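You operate a simulated robot arm through the tools that you are given. There is no shell and no other tool.

Carry out the task below with a simulated two-armed robot. There is one attempt and no reset: what you move stays moved.

Task
Hold the green crate on the trial table steady with one hand and put the yellow dye bottle in it with the other.

It is judged by the outcome, as a careful person would: the job done as asked, and still so three seconds after it is handed in. It fails if anything else is knocked over, pushed out of place, dropped, spilled or broken.

Robot
Two 7-joint arms with two-finger grippers on one trunk, on a base that moves. Base frame: it is fixed to the floor where the robot stands at the start and does not move with it; the origin is under the middle of the robot, x ahead of it, y to its left, z up. Units: mm, rad, N and s.
The left shoulder is at the start at [41, 161, 1130], the right one opposite. With the tool pointing down near the work surface each hand reaches from about 280 to 740 mm from the robot's upright axis, wherever it stands, measured 20 degrees to its own side. Places, roughly: green crate [1000, 3500, 1000]; yellow dye bottle [750, 3500, 1000]. Payload 2.45 kg a hand.
Tool frame (each hand has its own): the origin (TCP) lies between the finger pads and is the grasp point; the fingertips stand 26 mm ahead of it; z points along the fingers, y is the line along which they close. The gripper opens to 96 mm; its body begins 69 mm behind the TCP.
Orientation is told as [roll, pitch, yaw] about the base's x, y, z axes, in that order, counted from this pose: with the fingers straight down and closing along the base's y, the tool's x points along the base's -x, its y along +y and its z along -z.

Tools
- The arms move only by the tool send_rows. It takes "left_steps", "right_steps" or both (then of equal length, played together; a hand with none holds still); each is a list of rows, each a list of 7 numbers: the turn, a rotation vector about the tool's x, y, z in units of 90 degrees (1.0 is 90 degrees), then the shift along the tool's x, y, z in units of 150 mm (1.0 is 150 mm), then the gripper command, from -1 (shut) to 1 (fully open), values between in proportion. In form: [[wx, wy, wz, tx, ty, tz, hand], ...]. A call has 1 to 20 rows; each row is the pose to reach, as a shift and turn from the pose commanded when the call began, along the tool's axes at that moment. A call with a number of a shift or a turn outside -1 to 1 is refused whole. Each row takes 0.2 s and may step no farther than 50 mm and 0.15 rad from the row before; otherwise, or with a gripper value out of range, the whole call is refused. Where a pose cannot be reached the arm comes as near as it can. A force on the tool above 40 N (or 10 N above the force at the start of the call, whichever is more), or a blocked arm, ends the call early, and 0.2 s more pass. The fingers move at their own pace (about 119.9 mm/s each) and stop on an object; they squeeze with about 44 N. The grip force told is the motor's: it shows also when the fingers shut on nothing. Time passes only in rows, and 0.2 s behind the last, so rows that repeat a pose let the fingers close. It gives the time, the measured TCP pose, the force on the tool (base axes), the opening and the grip force at its end, in the units of the frame above (readings bear some noise), with the torque about the TCP (base axes, N m) and any sound that the robot's microphone picked up, and new pictures: "views" is both (left out), scene, wrist or none (wrist: the cameras of the hands that moved).
- Cameras (640 x 400 px; columns grow to the right, rows downward): "scene" is now at [120.4, 12.5, 1613.6]; the picture's right is [0.13, -0.99, -0.00], its down [-0.67, -0.09, -0.74] and it looks along [0.73, 0.10, -0.67] (base axes); focal length 296 px, centre (320, 200). "left" rides on the left gripper at [82, -3, -98] in its tool frame; the picture's right is [0.04, 1.00, 0.00], its down [-0.73, 0.03, -0.68] and it looks along [-0.68, 0.03, 0.73] (tool axes); focal length 256 px, centre (320, 200). "right" rides on the right gripper at [82, 3, -98] in its tool frame; the picture's right is [-0.04, 1.00, 0.00], its down [-0.73, -0.03, -0.68] and it looks along [-0.68, -0.03, 0.73] (tool axes); focal length 256 px, centre (320, 200). There is no depth. A picture from a camera that has moved, and an enlarged one, comes with that camera's place and axes in the base frame and with its lens.
- slide_trunk(by): moves the trunk up (or, below 0, down) by that many mm; the arms and the scene camera ride with it, the base frame stays. It gives what a move gives, with no picture.
- drive_base(legs): drives the robot by 1 to 6 legs, each [ahead, left, turn to the left] in mm, mm and rad, along the robot's own axes; the way and the turn of a leg run together, so that a leg with both is an arc; at most 1500 mm and 3.142 rad a leg. The arms and the cameras ride along, it lands a little off, and it stops where it bumps. It gives what a move gives, and a new picture of the scene camera.
- pan_tilt(pan, tilt): turns the head with the scene camera to pan (to the left, within 2.094 rad either way) and tilt (down, from -0.506 to 1.204), counted from straight ahead of the robot (the tilt from the chest, where the trunk bows). It gives what a move gives, and a new picture of the scene camera.
- zoom(camera, box): a new picture of the part [left, top, right, bottom] of that camera's present view, enlarged. It takes no simulated time.
- finish_job(): hands the job in; it is judged then, once.

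Places have to be worked out from the pictures, the camera data and where the tool is seen. Open the grippers and draw the arms clear of the work before you hand the job in, unless the task says otherwise.

The tools are called after "Request:" as a command line: name --argument value ..., lists and objects as JSON in quotes. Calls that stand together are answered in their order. send_rows: Moves the arms, as the interface text tells. Its arguments: {"type":"object","properties":{"left_steps":{"type":"array"},"right_steps":{"type":"array"},"views":{"type":"string","enum":["both","scene","wrist","none"]}},"required":[]} The other tools are called the same way: slide_trunk (by) moves the trunk up or down; drive_base (legs) drives the base; pan_tilt (pan, tilt) turns the head that bears the scene camera; zoom (camera, box) takes an enlarged picture of a part of a camera's view; finish_job () hands the job in.

At the start:

```text
time_s: 0.0
left_eef_pos: [570.9, 242.1, 1090.4]
left_tool_rot: [0.001, 0.002, 0.002]
left_wrist_force: [-0.4, 0.1, 0.1]
left_wrist_torque: [0.02, 0.02, 0.0]
left_gripper_width: 96.2
left_grip_force: 0.0
right_eef_pos: [508.7, -214.2, 1168.5]
right_tool_rot: [-0.001, 0.001, 0.0]
right_wrist_force: [-0.5, -0.4, 0.3]
right_wrist_torque: [-0.02, -0.02, -0.02]
right_gripper_width: 95.8
right_grip_force: 0.3
trunk travel left (down, up): [-300.0, 267.0]
robot x, y, heading: [3.9, -1.2, 0.002]
head pan, tilt (commanded): [0.129, 0.733]
```

scene: 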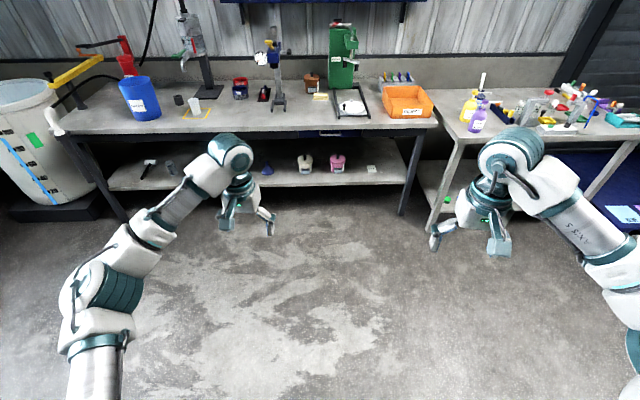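
right: 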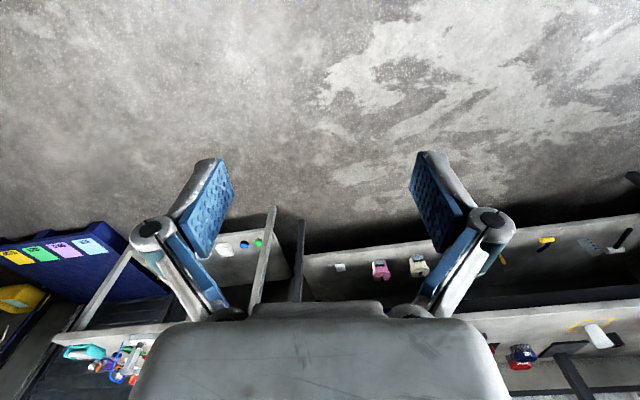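
left: 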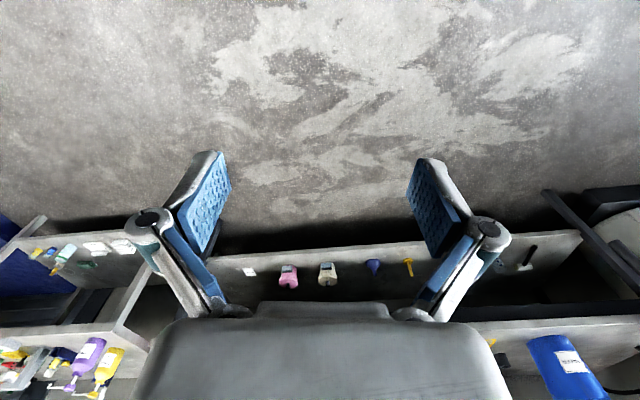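

The scene shows a workbench ahead, but the crate and bottle are said to be about 3.5 m to my left. I turn the head left to look at the trial table.

Request:
pan_tilt --pan 1.3 --tilt 0.3

```text
time_s: 1.4
left_eef_pos: [567.3, 242.7, 1094.0]
left_tool_rot: [-0.001, -0.001, 0.002]
left_wrist_force: [0.8, -0.7, 0.6]
left_wrist_torque: [-0.01, 0.02, 0.02]
left_gripper_width: 95.6
left_grip_force: 0.0
right_eef_pos: [505.1, -214.2, 1171.5]
right_tool_rot: [-0.002, -0.002, 0.0]
right_wrist_force: [0.4, -0.8, 0.2]
right_wrist_torque: [0.02, 0.01, 0.01]
right_gripper_width: 95.9
right_grip_force: 0.0
trunk travel left (down, up): [-300.0, 267.0]
robot x, y, heading: [1.5, 1.8, -0.001]
head pan, tilt (commanded): [1.3, 0.3]
camera scene: at [62.4, 91.7, 1652.8], right [0.96, -0.27, 0.0], down [-0.08, -0.29, -0.95], along [0.25, 0.92, -0.3], focal length 296 px, centre (320, 200)
```

scene: 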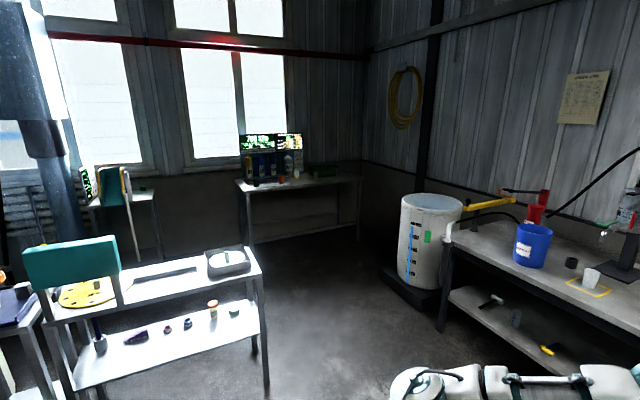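

By projection, the given places fall near pixel (318,163), which is the table in the back corner. I'll enlarge it.

Request:
zoom --camera "scene" --box '[220, 110, 380, 210]'

Request:
zoom --camera "scene" --box '[0, 200, 320, 400]'

```text
4.00 times, centred on (300, 160) of scene
camera zoom: at [62.4, 91.7, 1652.8], right [0.96, -0.27, 0.0], down [-0.08, -0.29, -0.95], along [0.25, 0.92, -0.3], focal length 1184 px, centre (400, 360)
```

zoom: 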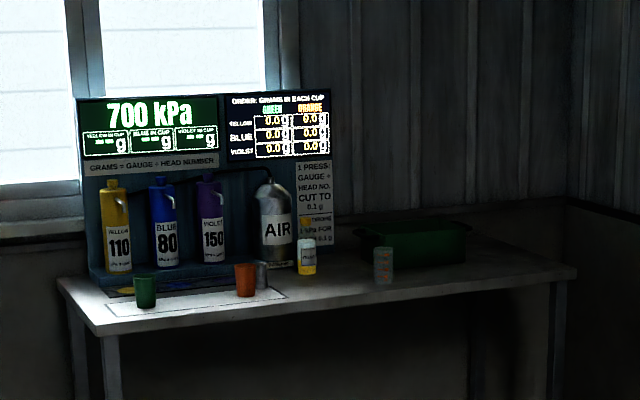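

```text
2.00 times, centred on (160, 300) of scene
camera zoom: at [62.4, 91.7, 1652.8], right [0.96, -0.27, 0.0], down [-0.08, -0.29, -0.95], along [0.25, 0.92, -0.3], focal length 592 px, centre (640, 0)
```

zoom: 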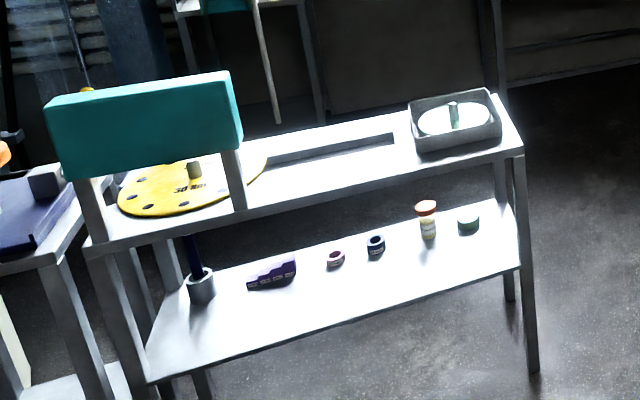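

The corner table holds the dispenser, two cups, the small yellow dye bottle and the green crate. The path goes between the low white table (right edge near x≈130) and the workbench (x≥1200), so I first turn left and strafe into that corridor.

Request:
drive_base --legs '[[0, 0, 1.45], [0, -600, 0]]'

Request:
pan_tilt --pan 0.0 --tilt 0.45

```text
time_s: 8.3
left_eef_pos: [411.0, 521.4, 1093.3]
left_tool_rot: [-0.005, 0.0, 1.449]
left_wrist_force: [0.1, 0.8, 1.0]
left_wrist_torque: [-0.01, -0.04, -0.01]
left_gripper_width: 95.9
left_grip_force: 0.0
right_eef_pos: [855.6, 405.1, 1172.0]
right_tool_rot: [-0.004, -0.001, 1.447]
right_wrist_force: [0.4, -0.8, 0.3]
right_wrist_torque: [0.02, -0.02, -0.03]
right_gripper_width: 96.2
right_grip_force: 0.0
trunk travel left (down, up): [-300.0, 267.0]
robot x, y, heading: [583.6, -72.1, 1.451]
head pan, tilt (commanded): [1.3, 0.3]
camera scene: at [498.4, 2.6, 1652.4], right [0.38, 0.92, 0.0], down [0.28, -0.12, -0.95], along [-0.88, 0.36, -0.3], focal length 296 px, centre (320, 200)
```

scene: 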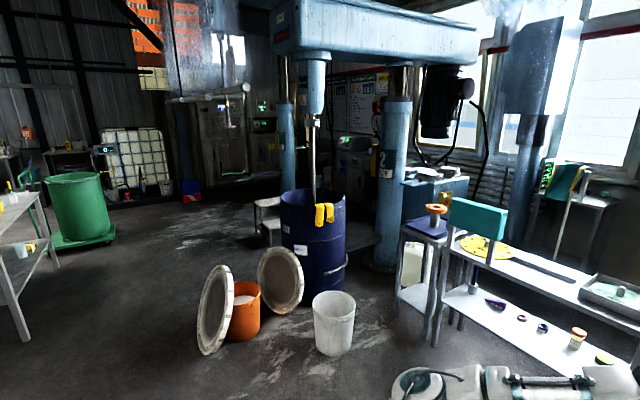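

```text
time_s: 9.7
left_eef_pos: [414.3, 517.9, 1096.3]
left_tool_rot: [0.001, -0.007, 1.45]
left_wrist_force: [0.0, 0.1, 1.2]
left_wrist_torque: [-0.01, 0.0, 0.04]
left_gripper_width: 95.8
left_grip_force: 0.0
right_eef_pos: [858.9, 400.2, 1173.7]
right_tool_rot: [0.002, -0.008, 1.449]
right_wrist_force: [0.1, 0.0, -1.3]
right_wrist_torque: [0.01, 0.01, 0.01]
right_gripper_width: 95.9
right_grip_force: 0.1
trunk travel left (down, up): [-300.0, 267.0]
robot x, y, heading: [585.5, -71.1, 1.45]
head pan, tilt (commanded): [0.0, 0.45]
camera scene: at [602.3, 57.2, 1638.6], right [0.99, -0.12, 0.0], down [-0.05, -0.44, -0.9], along [0.11, 0.89, -0.44], focal length 296 px, centre (320, 200)
```

scene: 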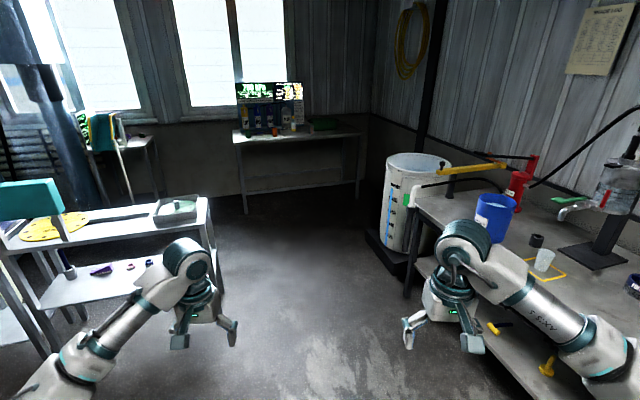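

The corridor looks clear: low table edge at about x≈100, bench end at about x≈1355, and the trial table is turned about 11° with its front edge near y≈3250–3350 around x≈700. I drive ahead about 2.4 m and turn to face it squarely.

Request:
drive_base --legs '[[1500, 50, 0], [850, 50, 0.3]]'

Request:
pan_tilt --pan 0.0 --tilt 0.6

```text
refused: leg 1 is longer than a leg can be; nothing moved
```

```text
time_s: 10.4
left_eef_pos: [415.9, 517.5, 1096.3]
left_tool_rot: [0.002, -0.007, 1.449]
left_wrist_force: [0.2, -0.6, -0.6]
left_wrist_torque: [0.01, 0.02, -0.02]
left_gripper_width: 95.7
left_grip_force: 0.1
right_eef_pos: [860.0, 399.8, 1173.3]
right_tool_rot: [0.002, -0.005, 1.448]
right_wrist_force: [0.8, -0.5, 0.2]
right_wrist_torque: [0.02, -0.01, -0.03]
right_gripper_width: 96.1
right_grip_force: 0.0
trunk travel left (down, up): [-300.0, 267.0]
robot x, y, heading: [585.3, -69.4, 1.45]
head pan, tilt (commanded): [0.0, 0.6]
camera scene: at [603.3, 53.6, 1625.1], right [0.99, -0.12, 0.0], down [-0.07, -0.56, -0.82], along [0.1, 0.82, -0.57], focal length 296 px, centre (320, 200)
```

scene: 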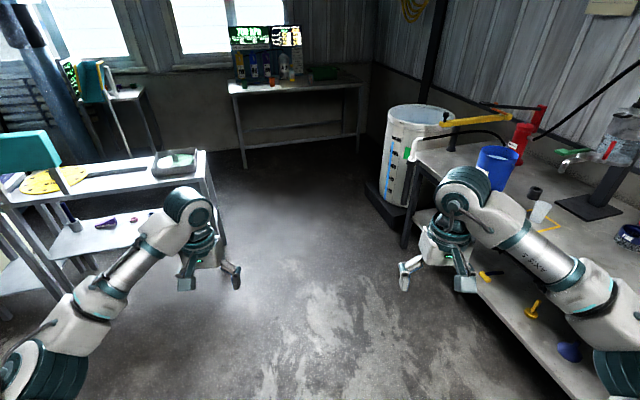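

The drive was refused because one leg was too long. I split it into shorter legs along the same clear route.

Request:
drive_base --legs '[[1200, 40, 0], [1150, 50, 0.3]]'

```text
time_s: 22.1
left_eef_pos: [211.1, 2781.7, 1096.1]
left_tool_rot: [0.0, -0.007, 1.791]
left_wrist_force: [0.1, 0.0, 0.8]
left_wrist_torque: [-0.01, 0.02, 0.0]
left_gripper_width: 96.0
left_grip_force: 0.1
right_eef_pos: [671.2, 2819.1, 1174.2]
right_tool_rot: [0.001, -0.008, 1.789]
right_wrist_force: [0.8, -0.1, 0.3]
right_wrist_torque: [0.03, 0.01, -0.03]
right_gripper_width: 96.1
right_grip_force: 0.0
trunk travel left (down, up): [-300.0, 267.0]
robot x, y, heading: [569.2, 2284.0, 1.787]
head pan, tilt (commanded): [0.0, 0.6]
camera scene: at [544.7, 2406.4, 1625.1], right [0.98, 0.22, 0.0], down [0.12, -0.56, -0.82], along [-0.18, 0.8, -0.57], focal length 296 px, centre (320, 200)
```

scene: 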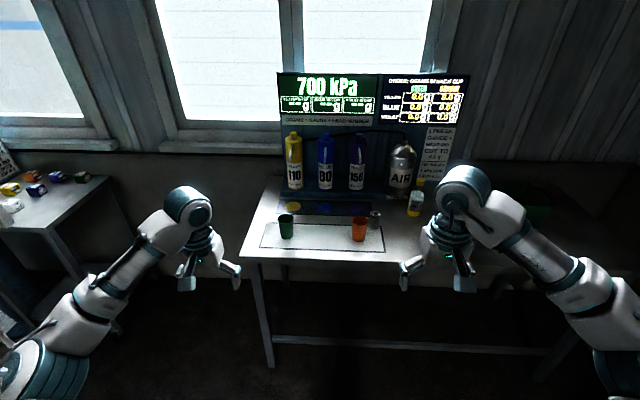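

I'm now facing the table about squarely, with the bottle to my right and the crate hidden behind the right arm. I take a closer look with the head panned right.

Request:
pan_tilt --pan -0.5 --tilt 0.5

Request:
zoom --camera "scene" --box '[100, 80, 420, 280]'

```text
time_s: 23.0
left_eef_pos: [212.1, 2778.2, 1099.2]
left_tool_rot: [0.001, -0.011, 1.792]
left_wrist_force: [1.6, -0.2, -0.5]
left_wrist_torque: [-0.01, 0.0, -0.01]
left_gripper_width: 96.2
left_grip_force: 0.1
right_eef_pos: [672.2, 2814.8, 1175.1]
right_tool_rot: [0.002, -0.01, 1.788]
right_wrist_force: [0.5, 0.0, -0.2]
right_wrist_torque: [0.02, 0.01, 0.04]
right_gripper_width: 96.0
right_grip_force: 0.1
trunk travel left (down, up): [-300.0, 267.0]
robot x, y, heading: [571.6, 2282.8, 1.786]
head pan, tilt (commanded): [-0.499, 0.499]
camera scene: at [588.3, 2407.5, 1634.2], right [0.96, -0.28, 0.0], down [-0.13, -0.46, -0.88], along [0.24, 0.84, -0.48], focal length 296 px, centre (320, 200)
```

scene: 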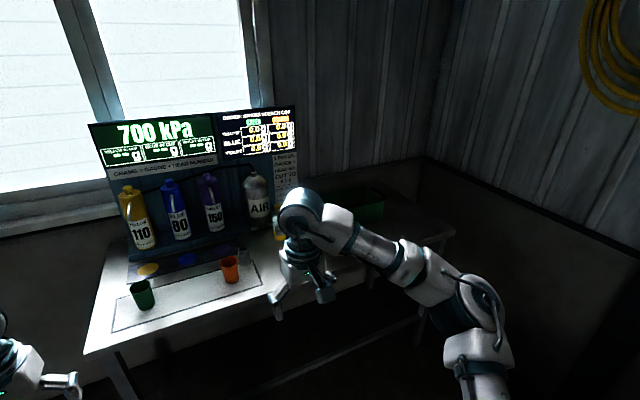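

```text
2.00 times, centred on (260, 180) of scene
camera zoom: at [588.3, 2407.5, 1634.2], right [0.96, -0.28, 0.0], down [-0.13, -0.46, -0.88], along [0.24, 0.84, -0.48], focal length 592 px, centre (440, 240)
```

zoom: 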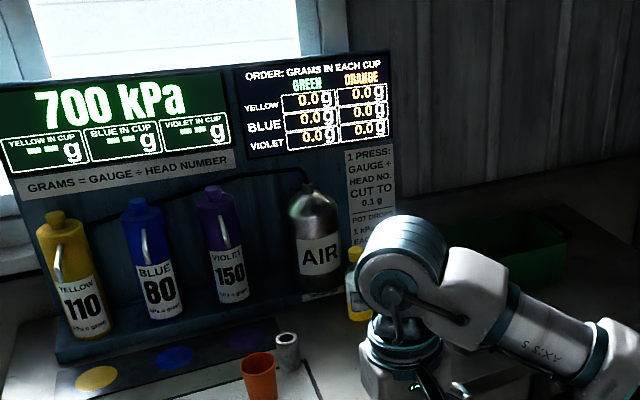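

The small yellow-topped bottle is at about (720, 3500), in front of the dispenser's right end, and the crate is to its right near (1050, 3500). The table top is at z≈840 with its front edge about 250 mm in front of the bottle. I drive ahead 400 mm, then strafe right 450 mm, keeping the hands high.

Request:
drive_base --legs '[[400, 0, 0], [0, -450, 0]]'

Request:
pan_tilt --pan 0.0 --tilt 0.75

```text
time_s: 27.8
left_eef_pos: [563.9, 3266.0, 1097.9]
left_tool_rot: [-0.004, -0.012, 1.8]
left_wrist_force: [-0.2, 0.2, -0.3]
left_wrist_torque: [-0.03, -0.05, -0.02]
left_gripper_width: 95.6
left_grip_force: 0.1
right_eef_pos: [1022.4, 3306.1, 1175.7]
right_tool_rot: [-0.002, -0.01, 1.795]
right_wrist_force: [0.6, -0.3, 0.3]
right_wrist_torque: [0.0, 0.02, 0.01]
right_gripper_width: 95.7
right_grip_force: 0.1
trunk travel left (down, up): [-300.0, 267.0]
robot x, y, heading: [927.6, 2773.2, 1.797]
head pan, tilt (commanded): [-0.499, 0.499]
camera scene: at [945.2, 2899.0, 1634.2], right [0.96, -0.27, 0.0], down [-0.13, -0.47, -0.88], along [0.24, 0.84, -0.48], focal length 296 px, centre (320, 200)
```

scene: 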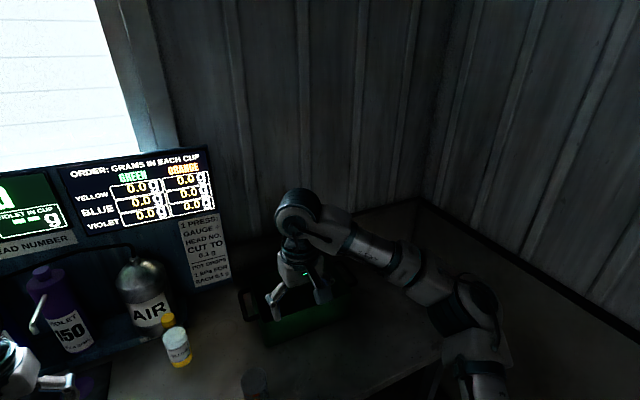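

```text
time_s: 28.8
left_eef_pos: [561.4, 3261.6, 1100.6]
left_tool_rot: [-0.005, -0.014, 1.799]
left_wrist_force: [-0.8, 0.2, -0.4]
left_wrist_torque: [0.02, -0.01, 0.01]
left_gripper_width: 95.9
left_grip_force: 0.1
right_eef_pos: [1019.3, 3301.0, 1178.3]
right_tool_rot: [-0.006, -0.014, 1.798]
right_wrist_force: [0.6, -0.8, -0.6]
right_wrist_torque: [0.02, -0.04, 0.01]
right_gripper_width: 96.0
right_grip_force: 0.0
trunk travel left (down, up): [-300.0, 267.0]
robot x, y, heading: [928.3, 2772.6, 1.798]
head pan, tilt (commanded): [0.0, 0.75]
camera scene: at [900.0, 2891.3, 1612.2], right [0.97, 0.22, 0.0], down [0.15, -0.67, -0.73], along [-0.16, 0.71, -0.69], focal length 296 px, centre (320, 200)
```

scene: 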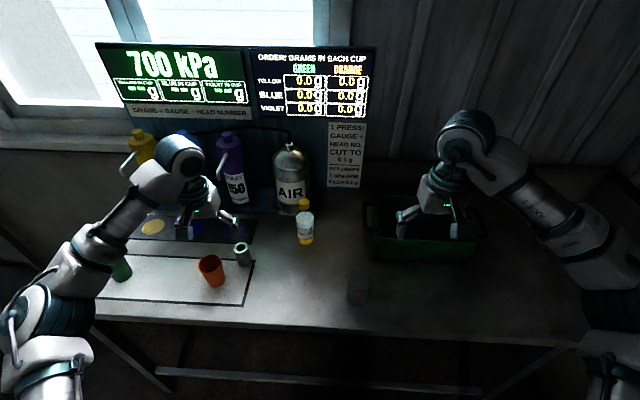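

Now everything's in view: dispenser on the left, bottle at pixel (305,225), the dark green crate with a handle under the right hand, and a glass or mesh cup in front of it. I enlarge for details.

Request:
zoom --camera "scene" --box '[240, 160, 400, 260]'

Request:
zoom --camera "scene" --box '[320, 170, 520, 320]'

Request:
zoom --camera "right" --box '[0, 0, 640, 400]'

Request:
zoom --camera "left" --box '[0, 0, 640, 400]'

```text
4.00 times, centred on (320, 210) of scene
camera zoom: at [900.0, 2891.3, 1612.2], right [0.97, 0.22, 0.0], down [0.15, -0.67, -0.73], along [-0.16, 0.71, -0.69], focal length 1184 px, centre (320, 160)
```

zoom: 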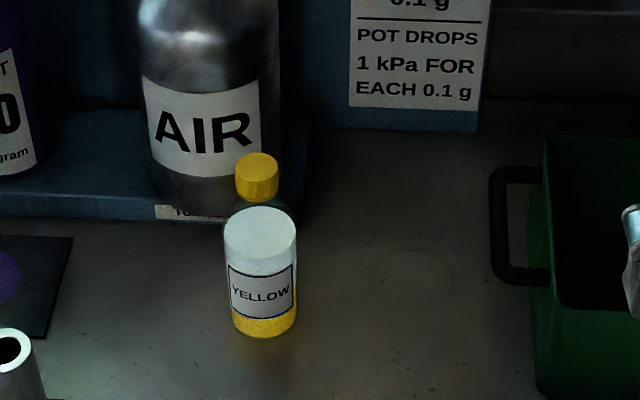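

```text
2.67 times, centred on (420, 245) of scene
camera zoom: at [900.0, 2891.3, 1612.2], right [0.97, 0.22, 0.0], down [0.15, -0.67, -0.73], along [-0.16, 0.71, -0.69], focal length 789 px, centre (53, 80)
```

zoom: 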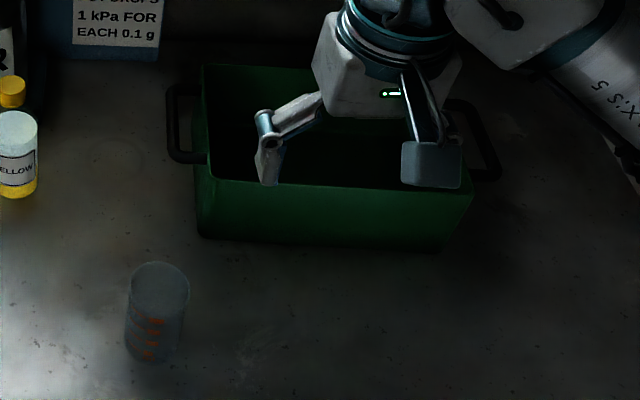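

```text
1.00 times, centred on (320, 200) of right (not enlarged: the box is as wide or as high as the picture)
camera zoom: at [1034.9, 3218.9, 1276.3], right [-0.98, -0.19, 0.0], down [-0.14, 0.71, 0.69], along [-0.13, 0.68, -0.72], focal length 256 px, centre (320, 200)
```

zoom: 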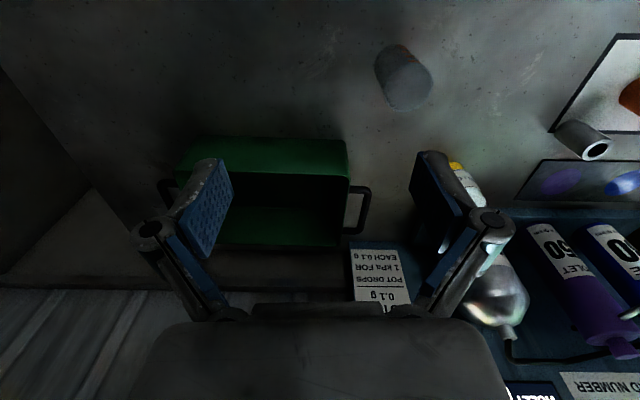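

```text
1.00 times, centred on (320, 200) of left (not enlarged: the box is as wide or as high as the picture)
camera zoom: at [582.0, 3181.0, 1196.9], right [-0.96, -0.27, -0.01], down [-0.2, 0.7, 0.69], along [-0.18, 0.67, -0.72], focal length 256 px, centre (320, 200)
```

zoom: 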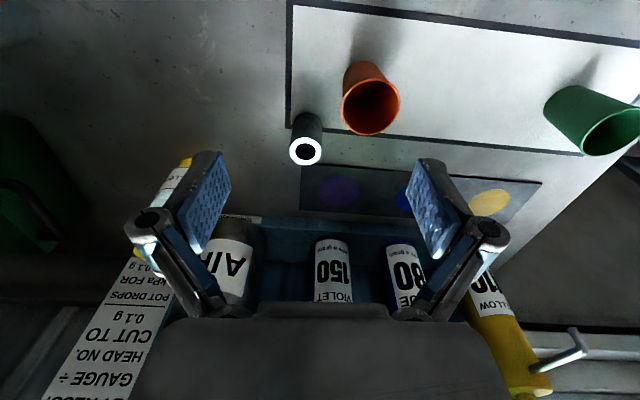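

The table top works out at roughly z≈850–870, the bottle at about (721,3467) and the crate near (1075,3530), but depth is still uncertain. I shift both hands to my right so each wrist camera sees its object between the fingers, for better triangulation.

Request:
send_rows --left_steps '[[0, 0, 0, 0, -0.25, 0, 1], [0, 0, 0, 0, -0.5, 0, 1], [0, 0, 0, 0, -0.75, 0, 1], [0, 0, 0, 0, -1.0, 0, 1]]' --right_steps '[[0, 0, 0, 0, -0.2, 0, 1], [0, 0, 0, 0, -0.4, 0, 1], [0, 0, 0, 0, -0.6, 0, 1], [0, 0, 0, 0, -0.727, 0, 1]]' --views "both"

```text
time_s: 29.8
left_eef_pos: [707.4, 3294.9, 1101.1]
left_tool_rot: [-0.005, -0.013, 1.801]
left_wrist_force: [0.0, 0.4, 0.2]
left_wrist_torque: [-0.01, -0.02, 0.0]
left_gripper_width: 96.0
left_grip_force: 0.1
right_eef_pos: [1128.1, 3325.1, 1179.1]
right_tool_rot: [-0.004, -0.013, 1.797]
right_wrist_force: [-0.6, -0.1, -1.0]
right_wrist_torque: [0.01, -0.03, 0.01]
right_gripper_width: 96.0
right_grip_force: 0.1
trunk travel left (down, up): [-300.0, 267.0]
robot x, y, heading: [926.8, 2770.3, 1.803]
head pan, tilt (commanded): [0.0, 0.75]
camera scene: at [902.0, 2892.1, 1612.2], right [0.97, 0.22, 0.0], down [0.15, -0.67, -0.73], along [-0.16, 0.71, -0.69], focal length 296 px, centre (320, 200)
camera right: at [1142.7, 3243.3, 1276.6], right [-0.98, -0.19, 0.0], down [-0.14, 0.71, 0.69], along [-0.13, 0.68, -0.72], focal length 256 px, centre (320, 200)
camera left: at [728.4, 3214.4, 1197.9], right [-0.96, -0.27, 0.0], down [-0.2, 0.7, 0.69], along [-0.18, 0.66, -0.73], focal length 256 px, centre (320, 200)
```

scene: 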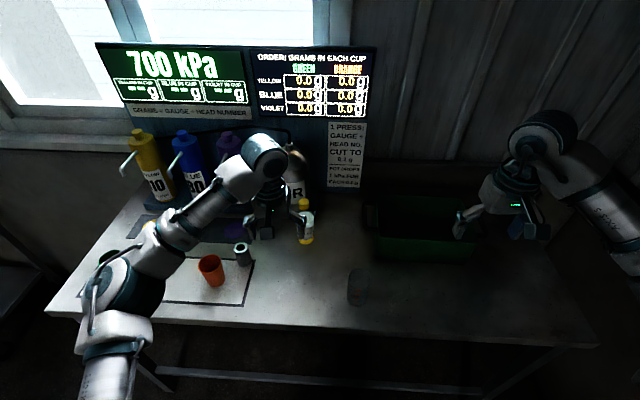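
right: 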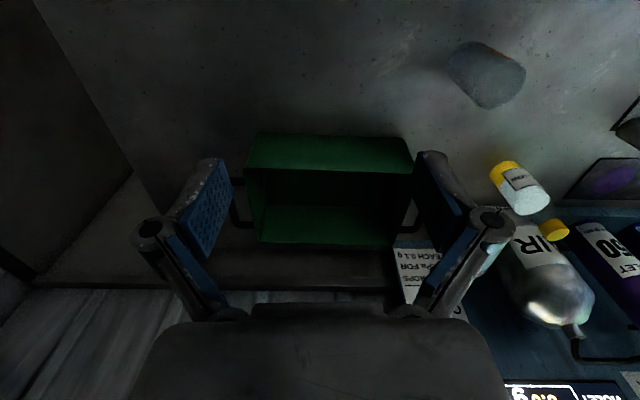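
left: 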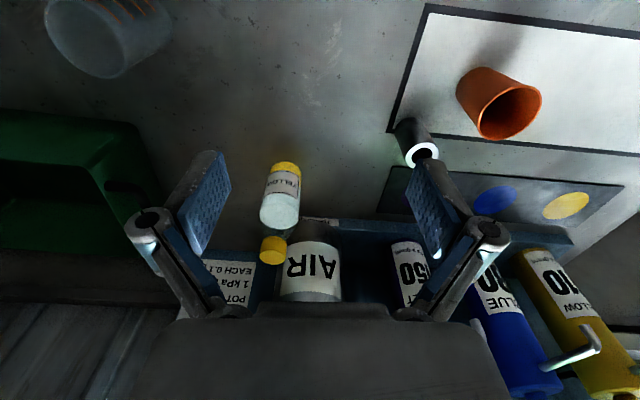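

Both objects now show clearly between the fingers; triangulating gives the bottle at about (714,3488) standing on z≈845, about 175 mm tall. I enlarge both views for detail on the crate's rim and the bottle's shape.

Request:
zoom --camera "right" --box '[220, 110, 440, 260]'

Request:
zoom --camera "left" --box '[220, 140, 380, 290]'

Request:
zoom --camera "scene" --box '[340, 170, 500, 320]'

```text
2.67 times, centred on (330, 185) of right
camera zoom: at [1142.7, 3243.3, 1276.6], right [-0.98, -0.19, 0.0], down [-0.14, 0.71, 0.69], along [-0.13, 0.68, -0.72], focal length 683 px, centre (293, 240)
```

zoom: 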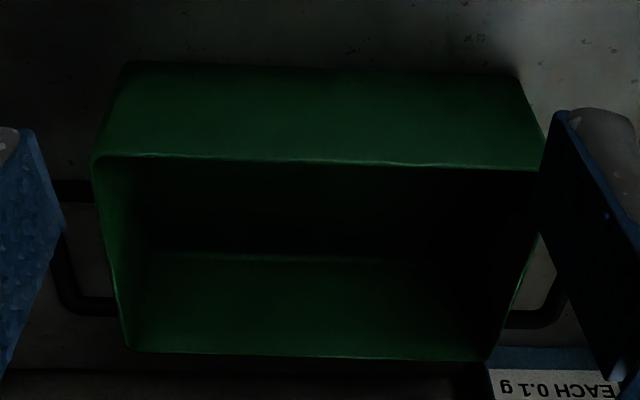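

```text
2.67 times, centred on (300, 215) of left
camera zoom: at [728.4, 3214.4, 1197.9], right [-0.96, -0.27, 0.0], down [-0.2, 0.7, 0.69], along [-0.18, 0.66, -0.73], focal length 683 px, centre (373, 160)
```

zoom: 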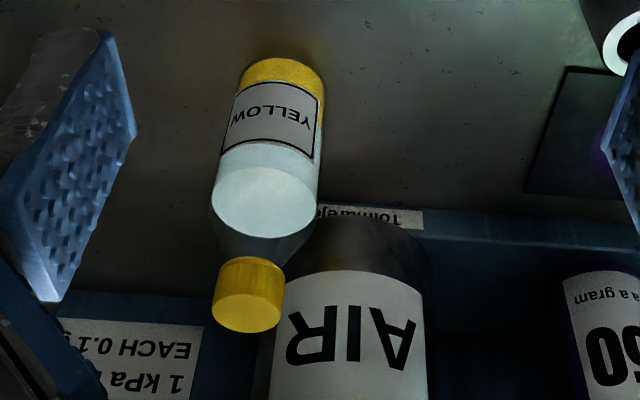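

```text
2.67 times, centred on (420, 245) of scene
camera zoom: at [902.0, 2892.1, 1612.2], right [0.97, 0.22, 0.0], down [0.15, -0.67, -0.73], along [-0.16, 0.71, -0.69], focal length 789 px, centre (53, 80)
```

zoom: 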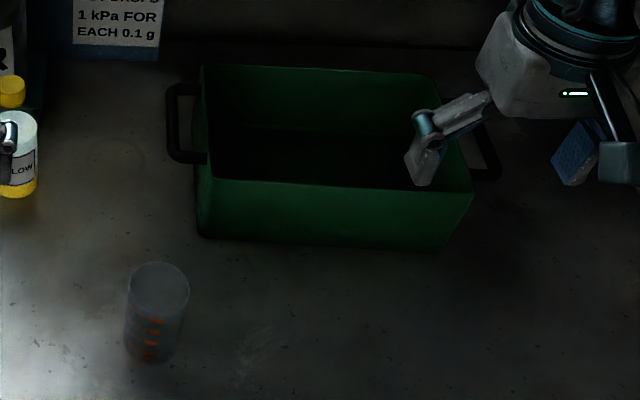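

The bottle is about 745 mm ahead of my axis and the crate's rim (z≈945) about 650–850 mm ahead, so I need to move about 150 mm closer. I look straight down to see how much clearance my base has to the table.

Request:
pan_tilt --pan 0.0 --tilt 1.2

```text
time_s: 30.7
left_eef_pos: [709.0, 3295.0, 1101.2]
left_tool_rot: [-0.003, -0.014, 1.801]
left_wrist_force: [-0.5, -2.0, 0.4]
left_wrist_torque: [-0.02, 0.03, 0.01]
left_gripper_width: 95.9
left_grip_force: 0.1
right_eef_pos: [1130.7, 3326.6, 1178.3]
right_tool_rot: [-0.003, -0.015, 1.798]
right_wrist_force: [0.1, 0.6, 0.2]
right_wrist_torque: [0.01, 0.02, -0.02]
right_gripper_width: 95.7
right_grip_force: 0.0
trunk travel left (down, up): [-300.0, 267.0]
robot x, y, heading: [927.7, 2772.5, 1.794]
head pan, tilt (commanded): [0.0, 1.201]
camera scene: at [909.4, 2865.9, 1580.6], right [0.97, 0.22, 0.0], down [0.21, -0.91, -0.36], along [-0.08, 0.35, -0.93], focal length 296 px, centre (320, 200)
```

scene: 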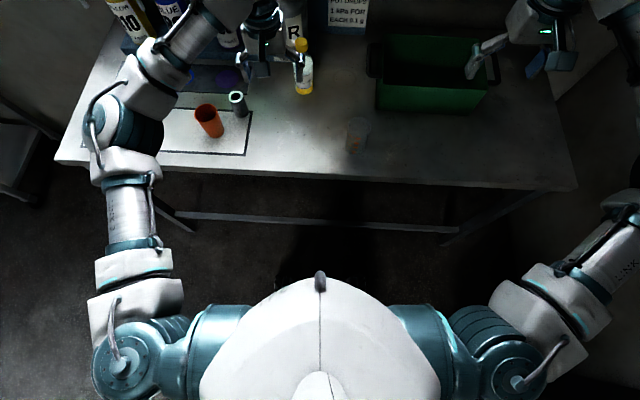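

The base front stays within about 275 mm of my axis while the table edge is at about 435 mm and its front stretcher at about 480 mm, so moving 160 mm closer is safe. I first draw the left hand back 100 mm (away from the AIR cylinder), then strafe 120 mm right and go 160 mm ahead.

Request:
send_rows --left_steps '[[0, 0, 0, 0.25, 0, -0.1, 1], [0, 0, 0, 0.5, 0, -0.2, 1], [0, 0, 0, 0.7, 0, -0.25, 1]]' --views "none"

Request:
drive_base --legs '[[0, -120, 0], [160, 0, 0]]'

Request:
pan_tilt --pan 0.0 --tilt 0.95

```text
time_s: 31.5
left_eef_pos: [736.5, 3192.1, 1136.1]
left_tool_rot: [-0.003, -0.014, 1.799]
left_wrist_force: [0.1, -0.7, -0.6]
left_wrist_torque: [0.01, -0.01, 0.01]
left_gripper_width: 96.2
left_grip_force: 0.1
right_eef_pos: [1133.1, 3325.9, 1178.6]
right_tool_rot: [-0.002, -0.017, 1.797]
right_wrist_force: [0.2, 0.2, -0.2]
right_wrist_torque: [0.01, -0.03, -0.02]
right_gripper_width: 96.0
right_grip_force: 0.1
trunk travel left (down, up): [-300.0, 267.0]
robot x, y, heading: [925.9, 2777.2, 1.797]
head pan, tilt (commanded): [0.0, 1.201]
```

```text
time_s: 33.7
left_eef_pos: [775.5, 3364.9, 1133.1]
left_tool_rot: [-0.035, -0.016, 1.8]
left_wrist_force: [-1.9, 0.4, -0.1]
left_wrist_torque: [-0.08, -0.16, -0.02]
left_gripper_width: 96.0
left_grip_force: 0.0
right_eef_pos: [1170.1, 3495.3, 1189.6]
right_tool_rot: [-0.033, -0.019, 1.799]
right_wrist_force: [-2.2, -0.3, 0.0]
right_wrist_torque: [0.03, -0.21, 0.07]
right_gripper_width: 95.8
right_grip_force: 0.0
trunk travel left (down, up): [-300.0, 267.0]
robot x, y, heading: [1000.8, 2955.8, 1.795]
head pan, tilt (commanded): [0.0, 1.201]
camera scene: at [921.9, 3027.5, 1579.8], right [0.97, 0.22, 0.04], down [0.22, -0.91, -0.36], along [-0.04, 0.36, -0.93], focal length 296 px, centre (320, 200)
```

scene: 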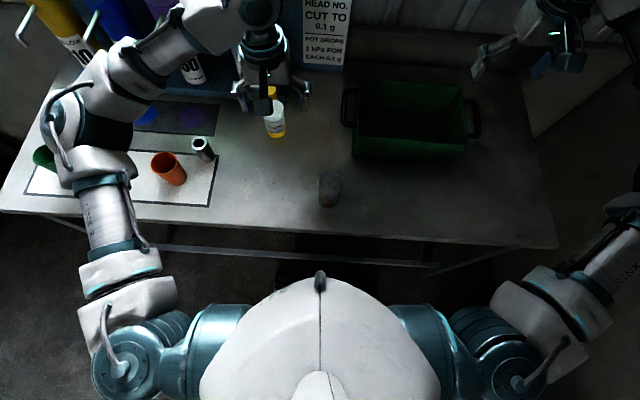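

```text
time_s: 34.5
left_eef_pos: [770.5, 3364.3, 1133.9]
left_tool_rot: [-0.027, -0.014, 1.805]
left_wrist_force: [-0.5, 1.3, 0.2]
left_wrist_torque: [-0.13, -0.08, 0.02]
left_gripper_width: 96.0
left_grip_force: 0.0
right_eef_pos: [1165.1, 3496.5, 1188.0]
right_tool_rot: [-0.028, -0.019, 1.807]
right_wrist_force: [-0.9, -0.3, 0.0]
right_wrist_torque: [-0.02, -0.09, 0.01]
right_gripper_width: 96.2
right_grip_force: 0.2
trunk travel left (down, up): [-300.0, 267.0]
robot x, y, heading: [990.7, 2953.8, 1.791]
head pan, tilt (commanded): [0.0, 0.949]
camera scene: at [918.6, 3050.6, 1595.8], right [0.97, 0.22, 0.03], down [0.2, -0.79, -0.58], along [-0.1, 0.57, -0.82], focal length 296 px, centre (320, 200)
```

scene: 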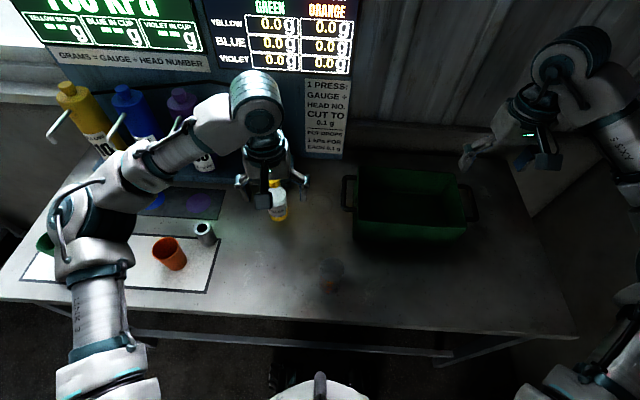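

After the drive the body readings show a slight roll (-0.03) and the pose is still settling. I wait a moment with still rows and check that it's come to rest.

Request:
send_rows --left_steps '[[0, 0, 0, 0, 0, 0, 1], [0, 0, 0, 0, 0, 0, 1], [0, 0, 0, 0, 0, 0, 1], [0, 0, 0, 0, 0, 0, 1], [0, 0, 0, 0, 0, 0, 1]]' --right_steps '[[0, 0, 0, 0, 0, 0, 1], [0, 0, 0, 0, 0, 0, 1], [0, 0, 0, 0, 0, 0, 1], [0, 0, 0, 0, 0, 0, 1], [0, 0, 0, 0, 0, 0, 1]]' --views "both"

```text
time_s: 35.9
left_eef_pos: [881.5, 3381.8, 1143.4]
left_tool_rot: [0.055, -0.023, 1.79]
left_wrist_force: [2.7, -1.8, -0.6]
left_wrist_torque: [0.11, 0.2, -0.02]
left_gripper_width: 95.9
left_grip_force: 0.1
right_eef_pos: [1280.7, 3513.3, 1164.3]
right_tool_rot: [0.054, -0.022, 1.786]
right_wrist_force: [2.3, -1.1, 0.1]
right_wrist_torque: [0.02, 0.14, 0.0]
right_gripper_width: 95.7
right_grip_force: 0.1
trunk travel left (down, up): [-300.0, 267.0]
robot x, y, heading: [1011.0, 2963.3, 1.792]
head pan, tilt (commanded): [0.0, 0.949]
stopped in row 5 (left hand): the arm was blocked; the commanded pose is now the measured one
camera scene: at [1042.8, 3076.0, 1595.7], right [0.98, 0.22, -0.04], down [0.16, -0.8, -0.58], along [-0.15, 0.56, -0.81], focal length 296 px, centre (320, 200)
camera right: at [1299.9, 3431.5, 1260.5], right [-0.98, -0.17, 0.05], down [-0.09, 0.72, 0.69], along [-0.16, 0.68, -0.72], focal length 256 px, centre (320, 200)
camera left: at [907.4, 3302.3, 1239.6], right [-0.96, -0.26, 0.05], down [-0.15, 0.7, 0.7], along [-0.22, 0.66, -0.72], focal length 256 px, centre (320, 200)
```

scene: 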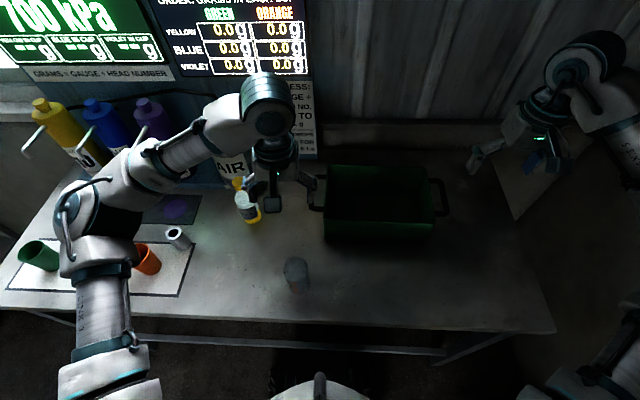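
right: 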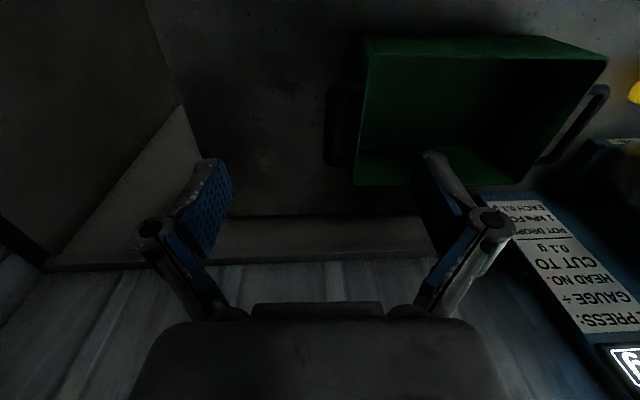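
left: 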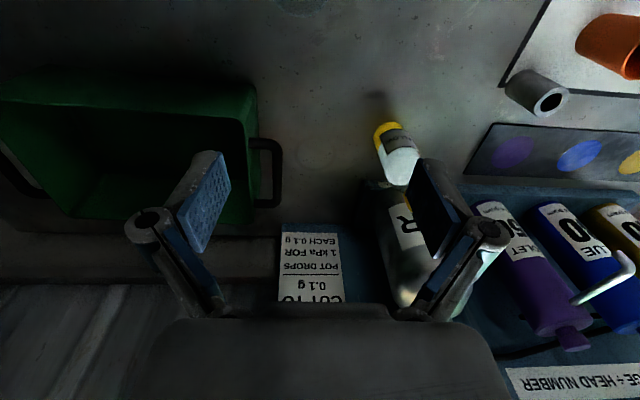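

The robot is rocking sideways (roll swung from -0.03 to +0.055), which the tools read as a blocked arm. I keep everything still in short waits to see whether the rocking dies down.

Request:
send_rows --left_steps '[[0, 0, 0, 0, 0, 0, 1]]' --views "none"

Request:
send_rows --left_steps '[[0, 0, 0, 0, 0, 0, 1]]' --views "none"

Request:
send_rows --left_steps '[[0, 0, 0, 0, 0, 0, 1]]' --views "none"

```text
time_s: 36.5
left_eef_pos: [827.7, 3368.0, 1143.2]
left_tool_rot: [0.017, -0.024, 1.799]
left_wrist_force: [0.1, -0.7, 0.6]
left_wrist_torque: [-0.03, 0.01, -0.01]
left_gripper_width: 96.1
left_grip_force: 0.0
right_eef_pos: [1225.9, 3498.2, 1178.9]
right_tool_rot: [0.017, -0.028, 1.798]
right_wrist_force: [0.9, 0.3, -0.3]
right_wrist_torque: [-0.01, 0.02, 0.01]
right_gripper_width: 96.1
right_grip_force: 0.0
trunk travel left (down, up): [-300.0, 267.0]
robot x, y, heading: [997.7, 2954.3, 1.793]
head pan, tilt (commanded): [0.0, 0.949]
stopped in row 1 (left hand): the arm was blocked; the commanded pose is now the measured one
```

```text
time_s: 36.9
left_eef_pos: [839.1, 3371.8, 1143.6]
left_tool_rot: [0.03, -0.024, 1.803]
left_wrist_force: [1.2, -0.4, 0.1]
left_wrist_torque: [0.0, 0.01, -0.02]
left_gripper_width: 96.0
left_grip_force: 0.1
right_eef_pos: [1238.1, 3502.6, 1174.7]
right_tool_rot: [0.026, -0.027, 1.796]
right_wrist_force: [0.5, 0.1, 0.6]
right_wrist_torque: [0.02, 0.01, -0.01]
right_gripper_width: 96.2
right_grip_force: 0.0
trunk travel left (down, up): [-300.0, 267.0]
robot x, y, heading: [993.3, 2956.6, 1.794]
head pan, tilt (commanded): [0.0, 0.949]
```

```text
time_s: 37.3
left_eef_pos: [810.8, 3364.0, 1141.8]
left_tool_rot: [0.005, -0.024, 1.801]
left_wrist_force: [-1.0, 0.2, 0.4]
left_wrist_torque: [-0.02, -0.03, 0.04]
left_gripper_width: 96.4
left_grip_force: 0.0
right_eef_pos: [1208.5, 3495.6, 1184.1]
right_tool_rot: [0.008, -0.029, 1.803]
right_wrist_force: [-1.0, -0.4, 0.6]
right_wrist_torque: [-0.02, -0.06, 0.02]
right_gripper_width: 96.0
right_grip_force: 0.0
trunk travel left (down, up): [-300.0, 267.0]
robot x, y, heading: [996.0, 2955.2, 1.791]
head pan, tilt (commanded): [0.0, 0.949]
```

The sway is dying down. I wait a little more before using the readings.

Request:
send_rows --left_steps '[[0, 0, 0, 0, 0, 0, 1], [0, 0, 0, 0, 0, 0, 1], [0, 0, 0, 0, 0, 0, 1], [0, 0, 0, 0, 0, 0, 1]]' --views "none"

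Request:
send_rows --left_steps '[[0, 0, 0, 0, 0, 0, 1], [0, 0, 0, 0, 0, 0, 1], [0, 0, 0, 0, 0, 0, 1], [0, 0, 0, 0, 0, 0, 1], [0, 0, 0, 0, 0, 0, 1], [0, 0, 0, 0, 0, 0, 1]]' --right_steps '[[0, 0, 0, 0, 0, 0, 1], [0, 0, 0, 0, 0, 0, 1], [0, 0, 0, 0, 0, 0, 1], [0, 0, 0, 0, 0, 0, 1], [0, 0, 0, 0, 0, 0, 1], [0, 0, 0, 0, 0, 0, 1]]' --views "both"

```text
time_s: 38.3
left_eef_pos: [833.3, 3370.1, 1143.7]
left_tool_rot: [0.022, -0.023, 1.799]
left_wrist_force: [0.2, 0.4, 0.6]
left_wrist_torque: [-0.02, 0.01, 0.01]
left_gripper_width: 96.0
left_grip_force: 0.0
right_eef_pos: [1233.5, 3500.4, 1177.3]
right_tool_rot: [0.023, -0.028, 1.8]
right_wrist_force: [-0.4, 0.4, -0.8]
right_wrist_torque: [-0.02, -0.02, -0.03]
right_gripper_width: 96.1
right_grip_force: 0.1
trunk travel left (down, up): [-300.0, 267.0]
robot x, y, heading: [1001.5, 2956.7, 1.793]
head pan, tilt (commanded): [0.0, 0.949]
```

```text
time_s: 39.7
left_eef_pos: [812.0, 3366.6, 1142.9]
left_tool_rot: [0.008, -0.024, 1.804]
left_wrist_force: [-1.2, 0.7, 0.5]
left_wrist_torque: [-0.04, -0.07, 0.01]
left_gripper_width: 96.0
left_grip_force: 0.1
right_eef_pos: [1209.0, 3496.6, 1182.8]
right_tool_rot: [0.005, -0.029, 1.804]
right_wrist_force: [-1.0, 0.9, 0.5]
right_wrist_torque: [0.03, -0.1, 0.0]
right_gripper_width: 96.1
right_grip_force: 0.1
trunk travel left (down, up): [-300.0, 267.0]
robot x, y, heading: [995.5, 2950.8, 1.796]
head pan, tilt (commanded): [0.0, 0.949]
camera scene: at [969.4, 3061.4, 1596.7], right [0.98, 0.22, 0.0], down [0.18, -0.8, -0.58], along [-0.13, 0.56, -0.82], focal length 296 px, centre (320, 200)
camera right: at [1225.8, 3412.9, 1278.7], right [-0.98, -0.19, 0.01], down [-0.13, 0.7, 0.7], along [-0.14, 0.69, -0.72], focal length 256 px, centre (320, 200)
camera left: at [834.8, 3284.7, 1238.3], right [-0.96, -0.27, 0.01], down [-0.19, 0.69, 0.7], along [-0.19, 0.67, -0.72], focal length 256 px, centre (320, 200)
```

scene: 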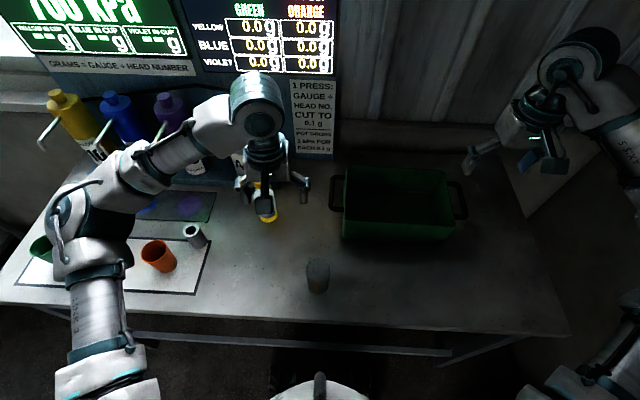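
right: 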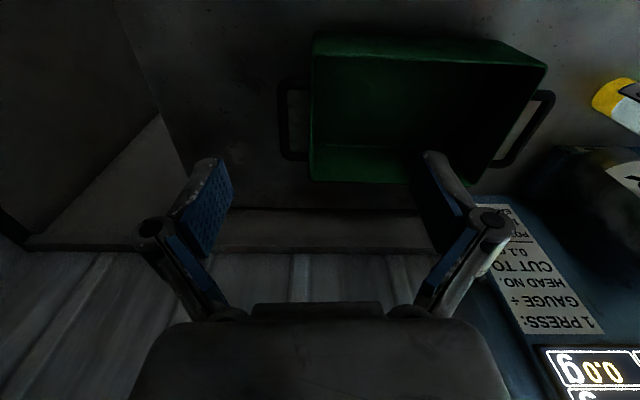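
left: 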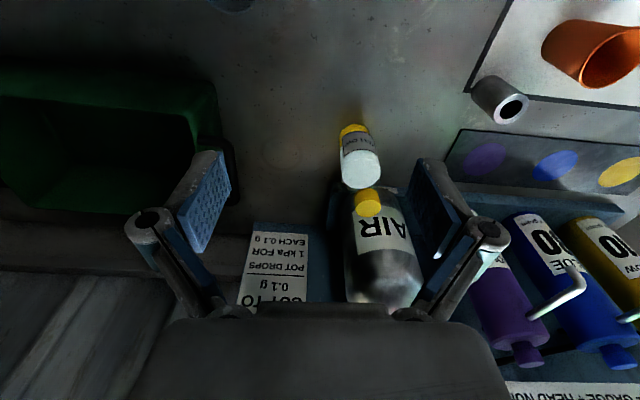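

Still a small residual sway (about ±10 mm at the hands). I wait several more seconds for it to die out.

Request:
send_rows --left_steps '[[0, 0, 0, 0, 0, 0, 1], [0, 0, 0, 0, 0, 0, 1], [0, 0, 0, 0, 0, 0, 1], [0, 0, 0, 0, 0, 0, 1], [0, 0, 0, 0, 0, 0, 1], [0, 0, 0, 0, 0, 0, 1], [0, 0, 0, 0, 0, 0, 1], [0, 0, 0, 0, 0, 0, 1], [0, 0, 0, 0, 0, 0, 1], [0, 0, 0, 0, 0, 0, 1], [0, 0, 0, 0, 0, 0, 1], [0, 0, 0, 0, 0, 0, 1], [0, 0, 0, 0, 0, 0, 1], [0, 0, 0, 0, 0, 0, 1], [0, 0, 0, 0, 0, 0, 1]]' --right_steps '[[0, 0, 0, 0, 0, 0, 1], [0, 0, 0, 0, 0, 0, 1], [0, 0, 0, 0, 0, 0, 1], [0, 0, 0, 0, 0, 0, 1], [0, 0, 0, 0, 0, 0, 1], [0, 0, 0, 0, 0, 0, 1], [0, 0, 0, 0, 0, 0, 1], [0, 0, 0, 0, 0, 0, 1], [0, 0, 0, 0, 0, 0, 1], [0, 0, 0, 0, 0, 0, 1], [0, 0, 0, 0, 0, 0, 1], [0, 0, 0, 0, 0, 0, 1], [0, 0, 0, 0, 0, 0, 1], [0, 0, 0, 0, 0, 0, 1], [0, 0, 0, 0, 0, 0, 1]]' --views "none"

Request:
send_rows --left_steps '[[0, 0, 0, 0, 0, 0, 1], [0, 0, 0, 0, 0, 0, 1]]' --right_steps '[[0, 0, 0, 0, 0, 0, 1], [0, 0, 0, 0, 0, 0, 1]]' --views "none"

```text
time_s: 43.1
left_eef_pos: [850.3, 3369.4, 1147.5]
left_tool_rot: [0.032, -0.028, 1.798]
left_wrist_force: [0.8, -0.6, -0.7]
left_wrist_torque: [0.04, 0.03, 0.01]
left_gripper_width: 96.1
left_grip_force: 0.2
right_eef_pos: [1248.0, 3500.9, 1176.3]
right_tool_rot: [0.028, -0.03, 1.792]
right_wrist_force: [-0.4, 0.0, 1.0]
right_wrist_torque: [0.01, -0.02, 0.01]
right_gripper_width: 96.0
right_grip_force: 0.0
trunk travel left (down, up): [-300.0, 267.0]
robot x, y, heading: [1003.9, 2952.9, 1.792]
head pan, tilt (commanded): [0.0, 0.949]
stopped in row 15 (left hand): the arm was blocked; the commanded pose is now the measured one
```

```text
time_s: 43.7
left_eef_pos: [853.2, 3369.6, 1145.1]
left_tool_rot: [0.031, -0.028, 1.795]
left_wrist_force: [1.0, 0.2, -0.9]
left_wrist_torque: [0.02, 0.05, -0.01]
left_gripper_width: 96.3
left_grip_force: 0.1
right_eef_pos: [1251.2, 3500.3, 1175.1]
right_tool_rot: [0.032, -0.029, 1.79]
right_wrist_force: [0.4, -0.5, -0.4]
right_wrist_torque: [-0.02, 0.06, 0.01]
right_gripper_width: 96.1
right_grip_force: 0.0
trunk travel left (down, up): [-300.0, 267.0]
robot x, y, heading: [1005.8, 2958.3, 1.795]
head pan, tilt (commanded): [0.0, 0.949]
```

The lean has changed again (roll +0.03, pitch -0.03), so the base may be standing against or on something. The bottle's place computed now is unchanged (713,3490), so the table hasn't moved. I look around the base to find out.

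Request:
pan_tilt --pan -1.3 --tilt 1.1

Request:
pan_tilt --pan 1.3 --tilt 1.1

Request:
pan_tilt --pan 0.0 --tilt 1.2

```text
time_s: 45.2
left_eef_pos: [820.4, 3363.0, 1144.5]
left_tool_rot: [0.009, -0.027, 1.8]
left_wrist_force: [-1.9, 0.8, -0.3]
left_wrist_torque: [-0.05, -0.04, 0.0]
left_gripper_width: 96.0
left_grip_force: 0.0
right_eef_pos: [1217.7, 3493.7, 1183.7]
right_tool_rot: [0.008, -0.029, 1.798]
right_wrist_force: [-0.7, 0.2, -0.4]
right_wrist_torque: [0.0, -0.04, 0.0]
right_gripper_width: 95.8
right_grip_force: 0.0
trunk travel left (down, up): [-300.0, 267.0]
robot x, y, heading: [1000.2, 2955.0, 1.796]
head pan, tilt (commanded): [-1.3, 1.1]
camera scene: at [1029.7, 3017.3, 1587.4], right [0.47, -0.88, 0.01], down [-0.78, -0.42, -0.46], along [0.41, 0.21, -0.89], focal length 296 px, centre (320, 200)
```

scene: 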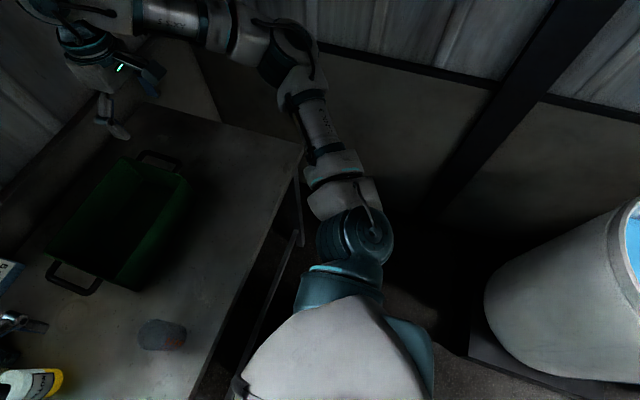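

```text
time_s: 47.5
left_eef_pos: [852.9, 3370.9, 1146.1]
left_tool_rot: [0.032, -0.029, 1.795]
left_wrist_force: [0.1, -0.5, -0.7]
left_wrist_torque: [0.03, 0.0, 0.02]
left_gripper_width: 95.9
left_grip_force: 0.1
right_eef_pos: [1251.1, 3501.2, 1175.2]
right_tool_rot: [0.03, -0.028, 1.791]
right_wrist_force: [1.5, -0.3, 0.1]
right_wrist_torque: [0.01, 0.02, 0.02]
right_gripper_width: 96.2
right_grip_force: 0.0
trunk travel left (down, up): [-300.0, 267.0]
robot x, y, heading: [1006.0, 2956.9, 1.791]
head pan, tilt (commanded): [1.3, 1.1]
camera scene: at [956.4, 3001.0, 1587.4], right [0.05, 1.0, -0.01], down [0.88, -0.05, -0.47], along [-0.46, 0.02, -0.89], focal length 296 px, centre (320, 200)
```

scene: 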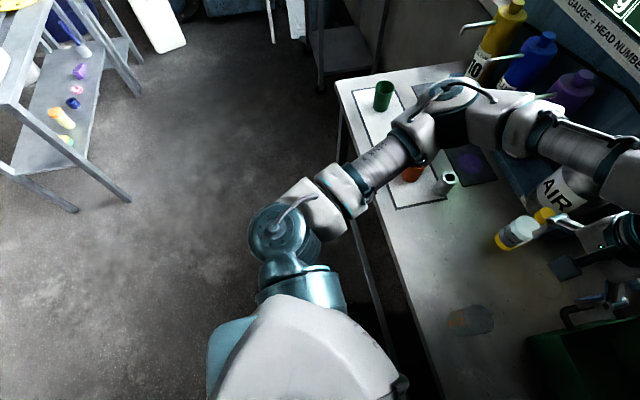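

```text
time_s: 49.0
left_eef_pos: [840.7, 3367.4, 1144.5]
left_tool_rot: [0.023, -0.028, 1.798]
left_wrist_force: [-0.2, 0.4, -0.1]
left_wrist_torque: [0.01, 0.0, 0.01]
left_gripper_width: 96.0
left_grip_force: 0.0
right_eef_pos: [1238.7, 3497.8, 1180.6]
right_tool_rot: [0.022, -0.03, 1.795]
right_wrist_force: [-0.3, -0.4, -0.7]
right_wrist_torque: [-0.01, -0.01, 0.0]
right_gripper_width: 95.8
right_grip_force: 0.1
trunk travel left (down, up): [-300.0, 267.0]
robot x, y, heading: [1005.0, 2953.6, 1.797]
head pan, tilt (commanded): [0.0, 1.201]
camera scene: at [979.7, 3045.9, 1580.6], right [0.98, 0.22, 0.0], down [0.21, -0.91, -0.36], along [-0.08, 0.35, -0.93], focal length 296 px, centre (320, 200)
```

scene: 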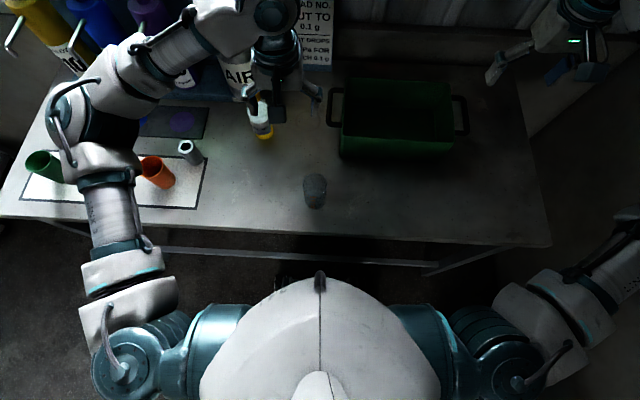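

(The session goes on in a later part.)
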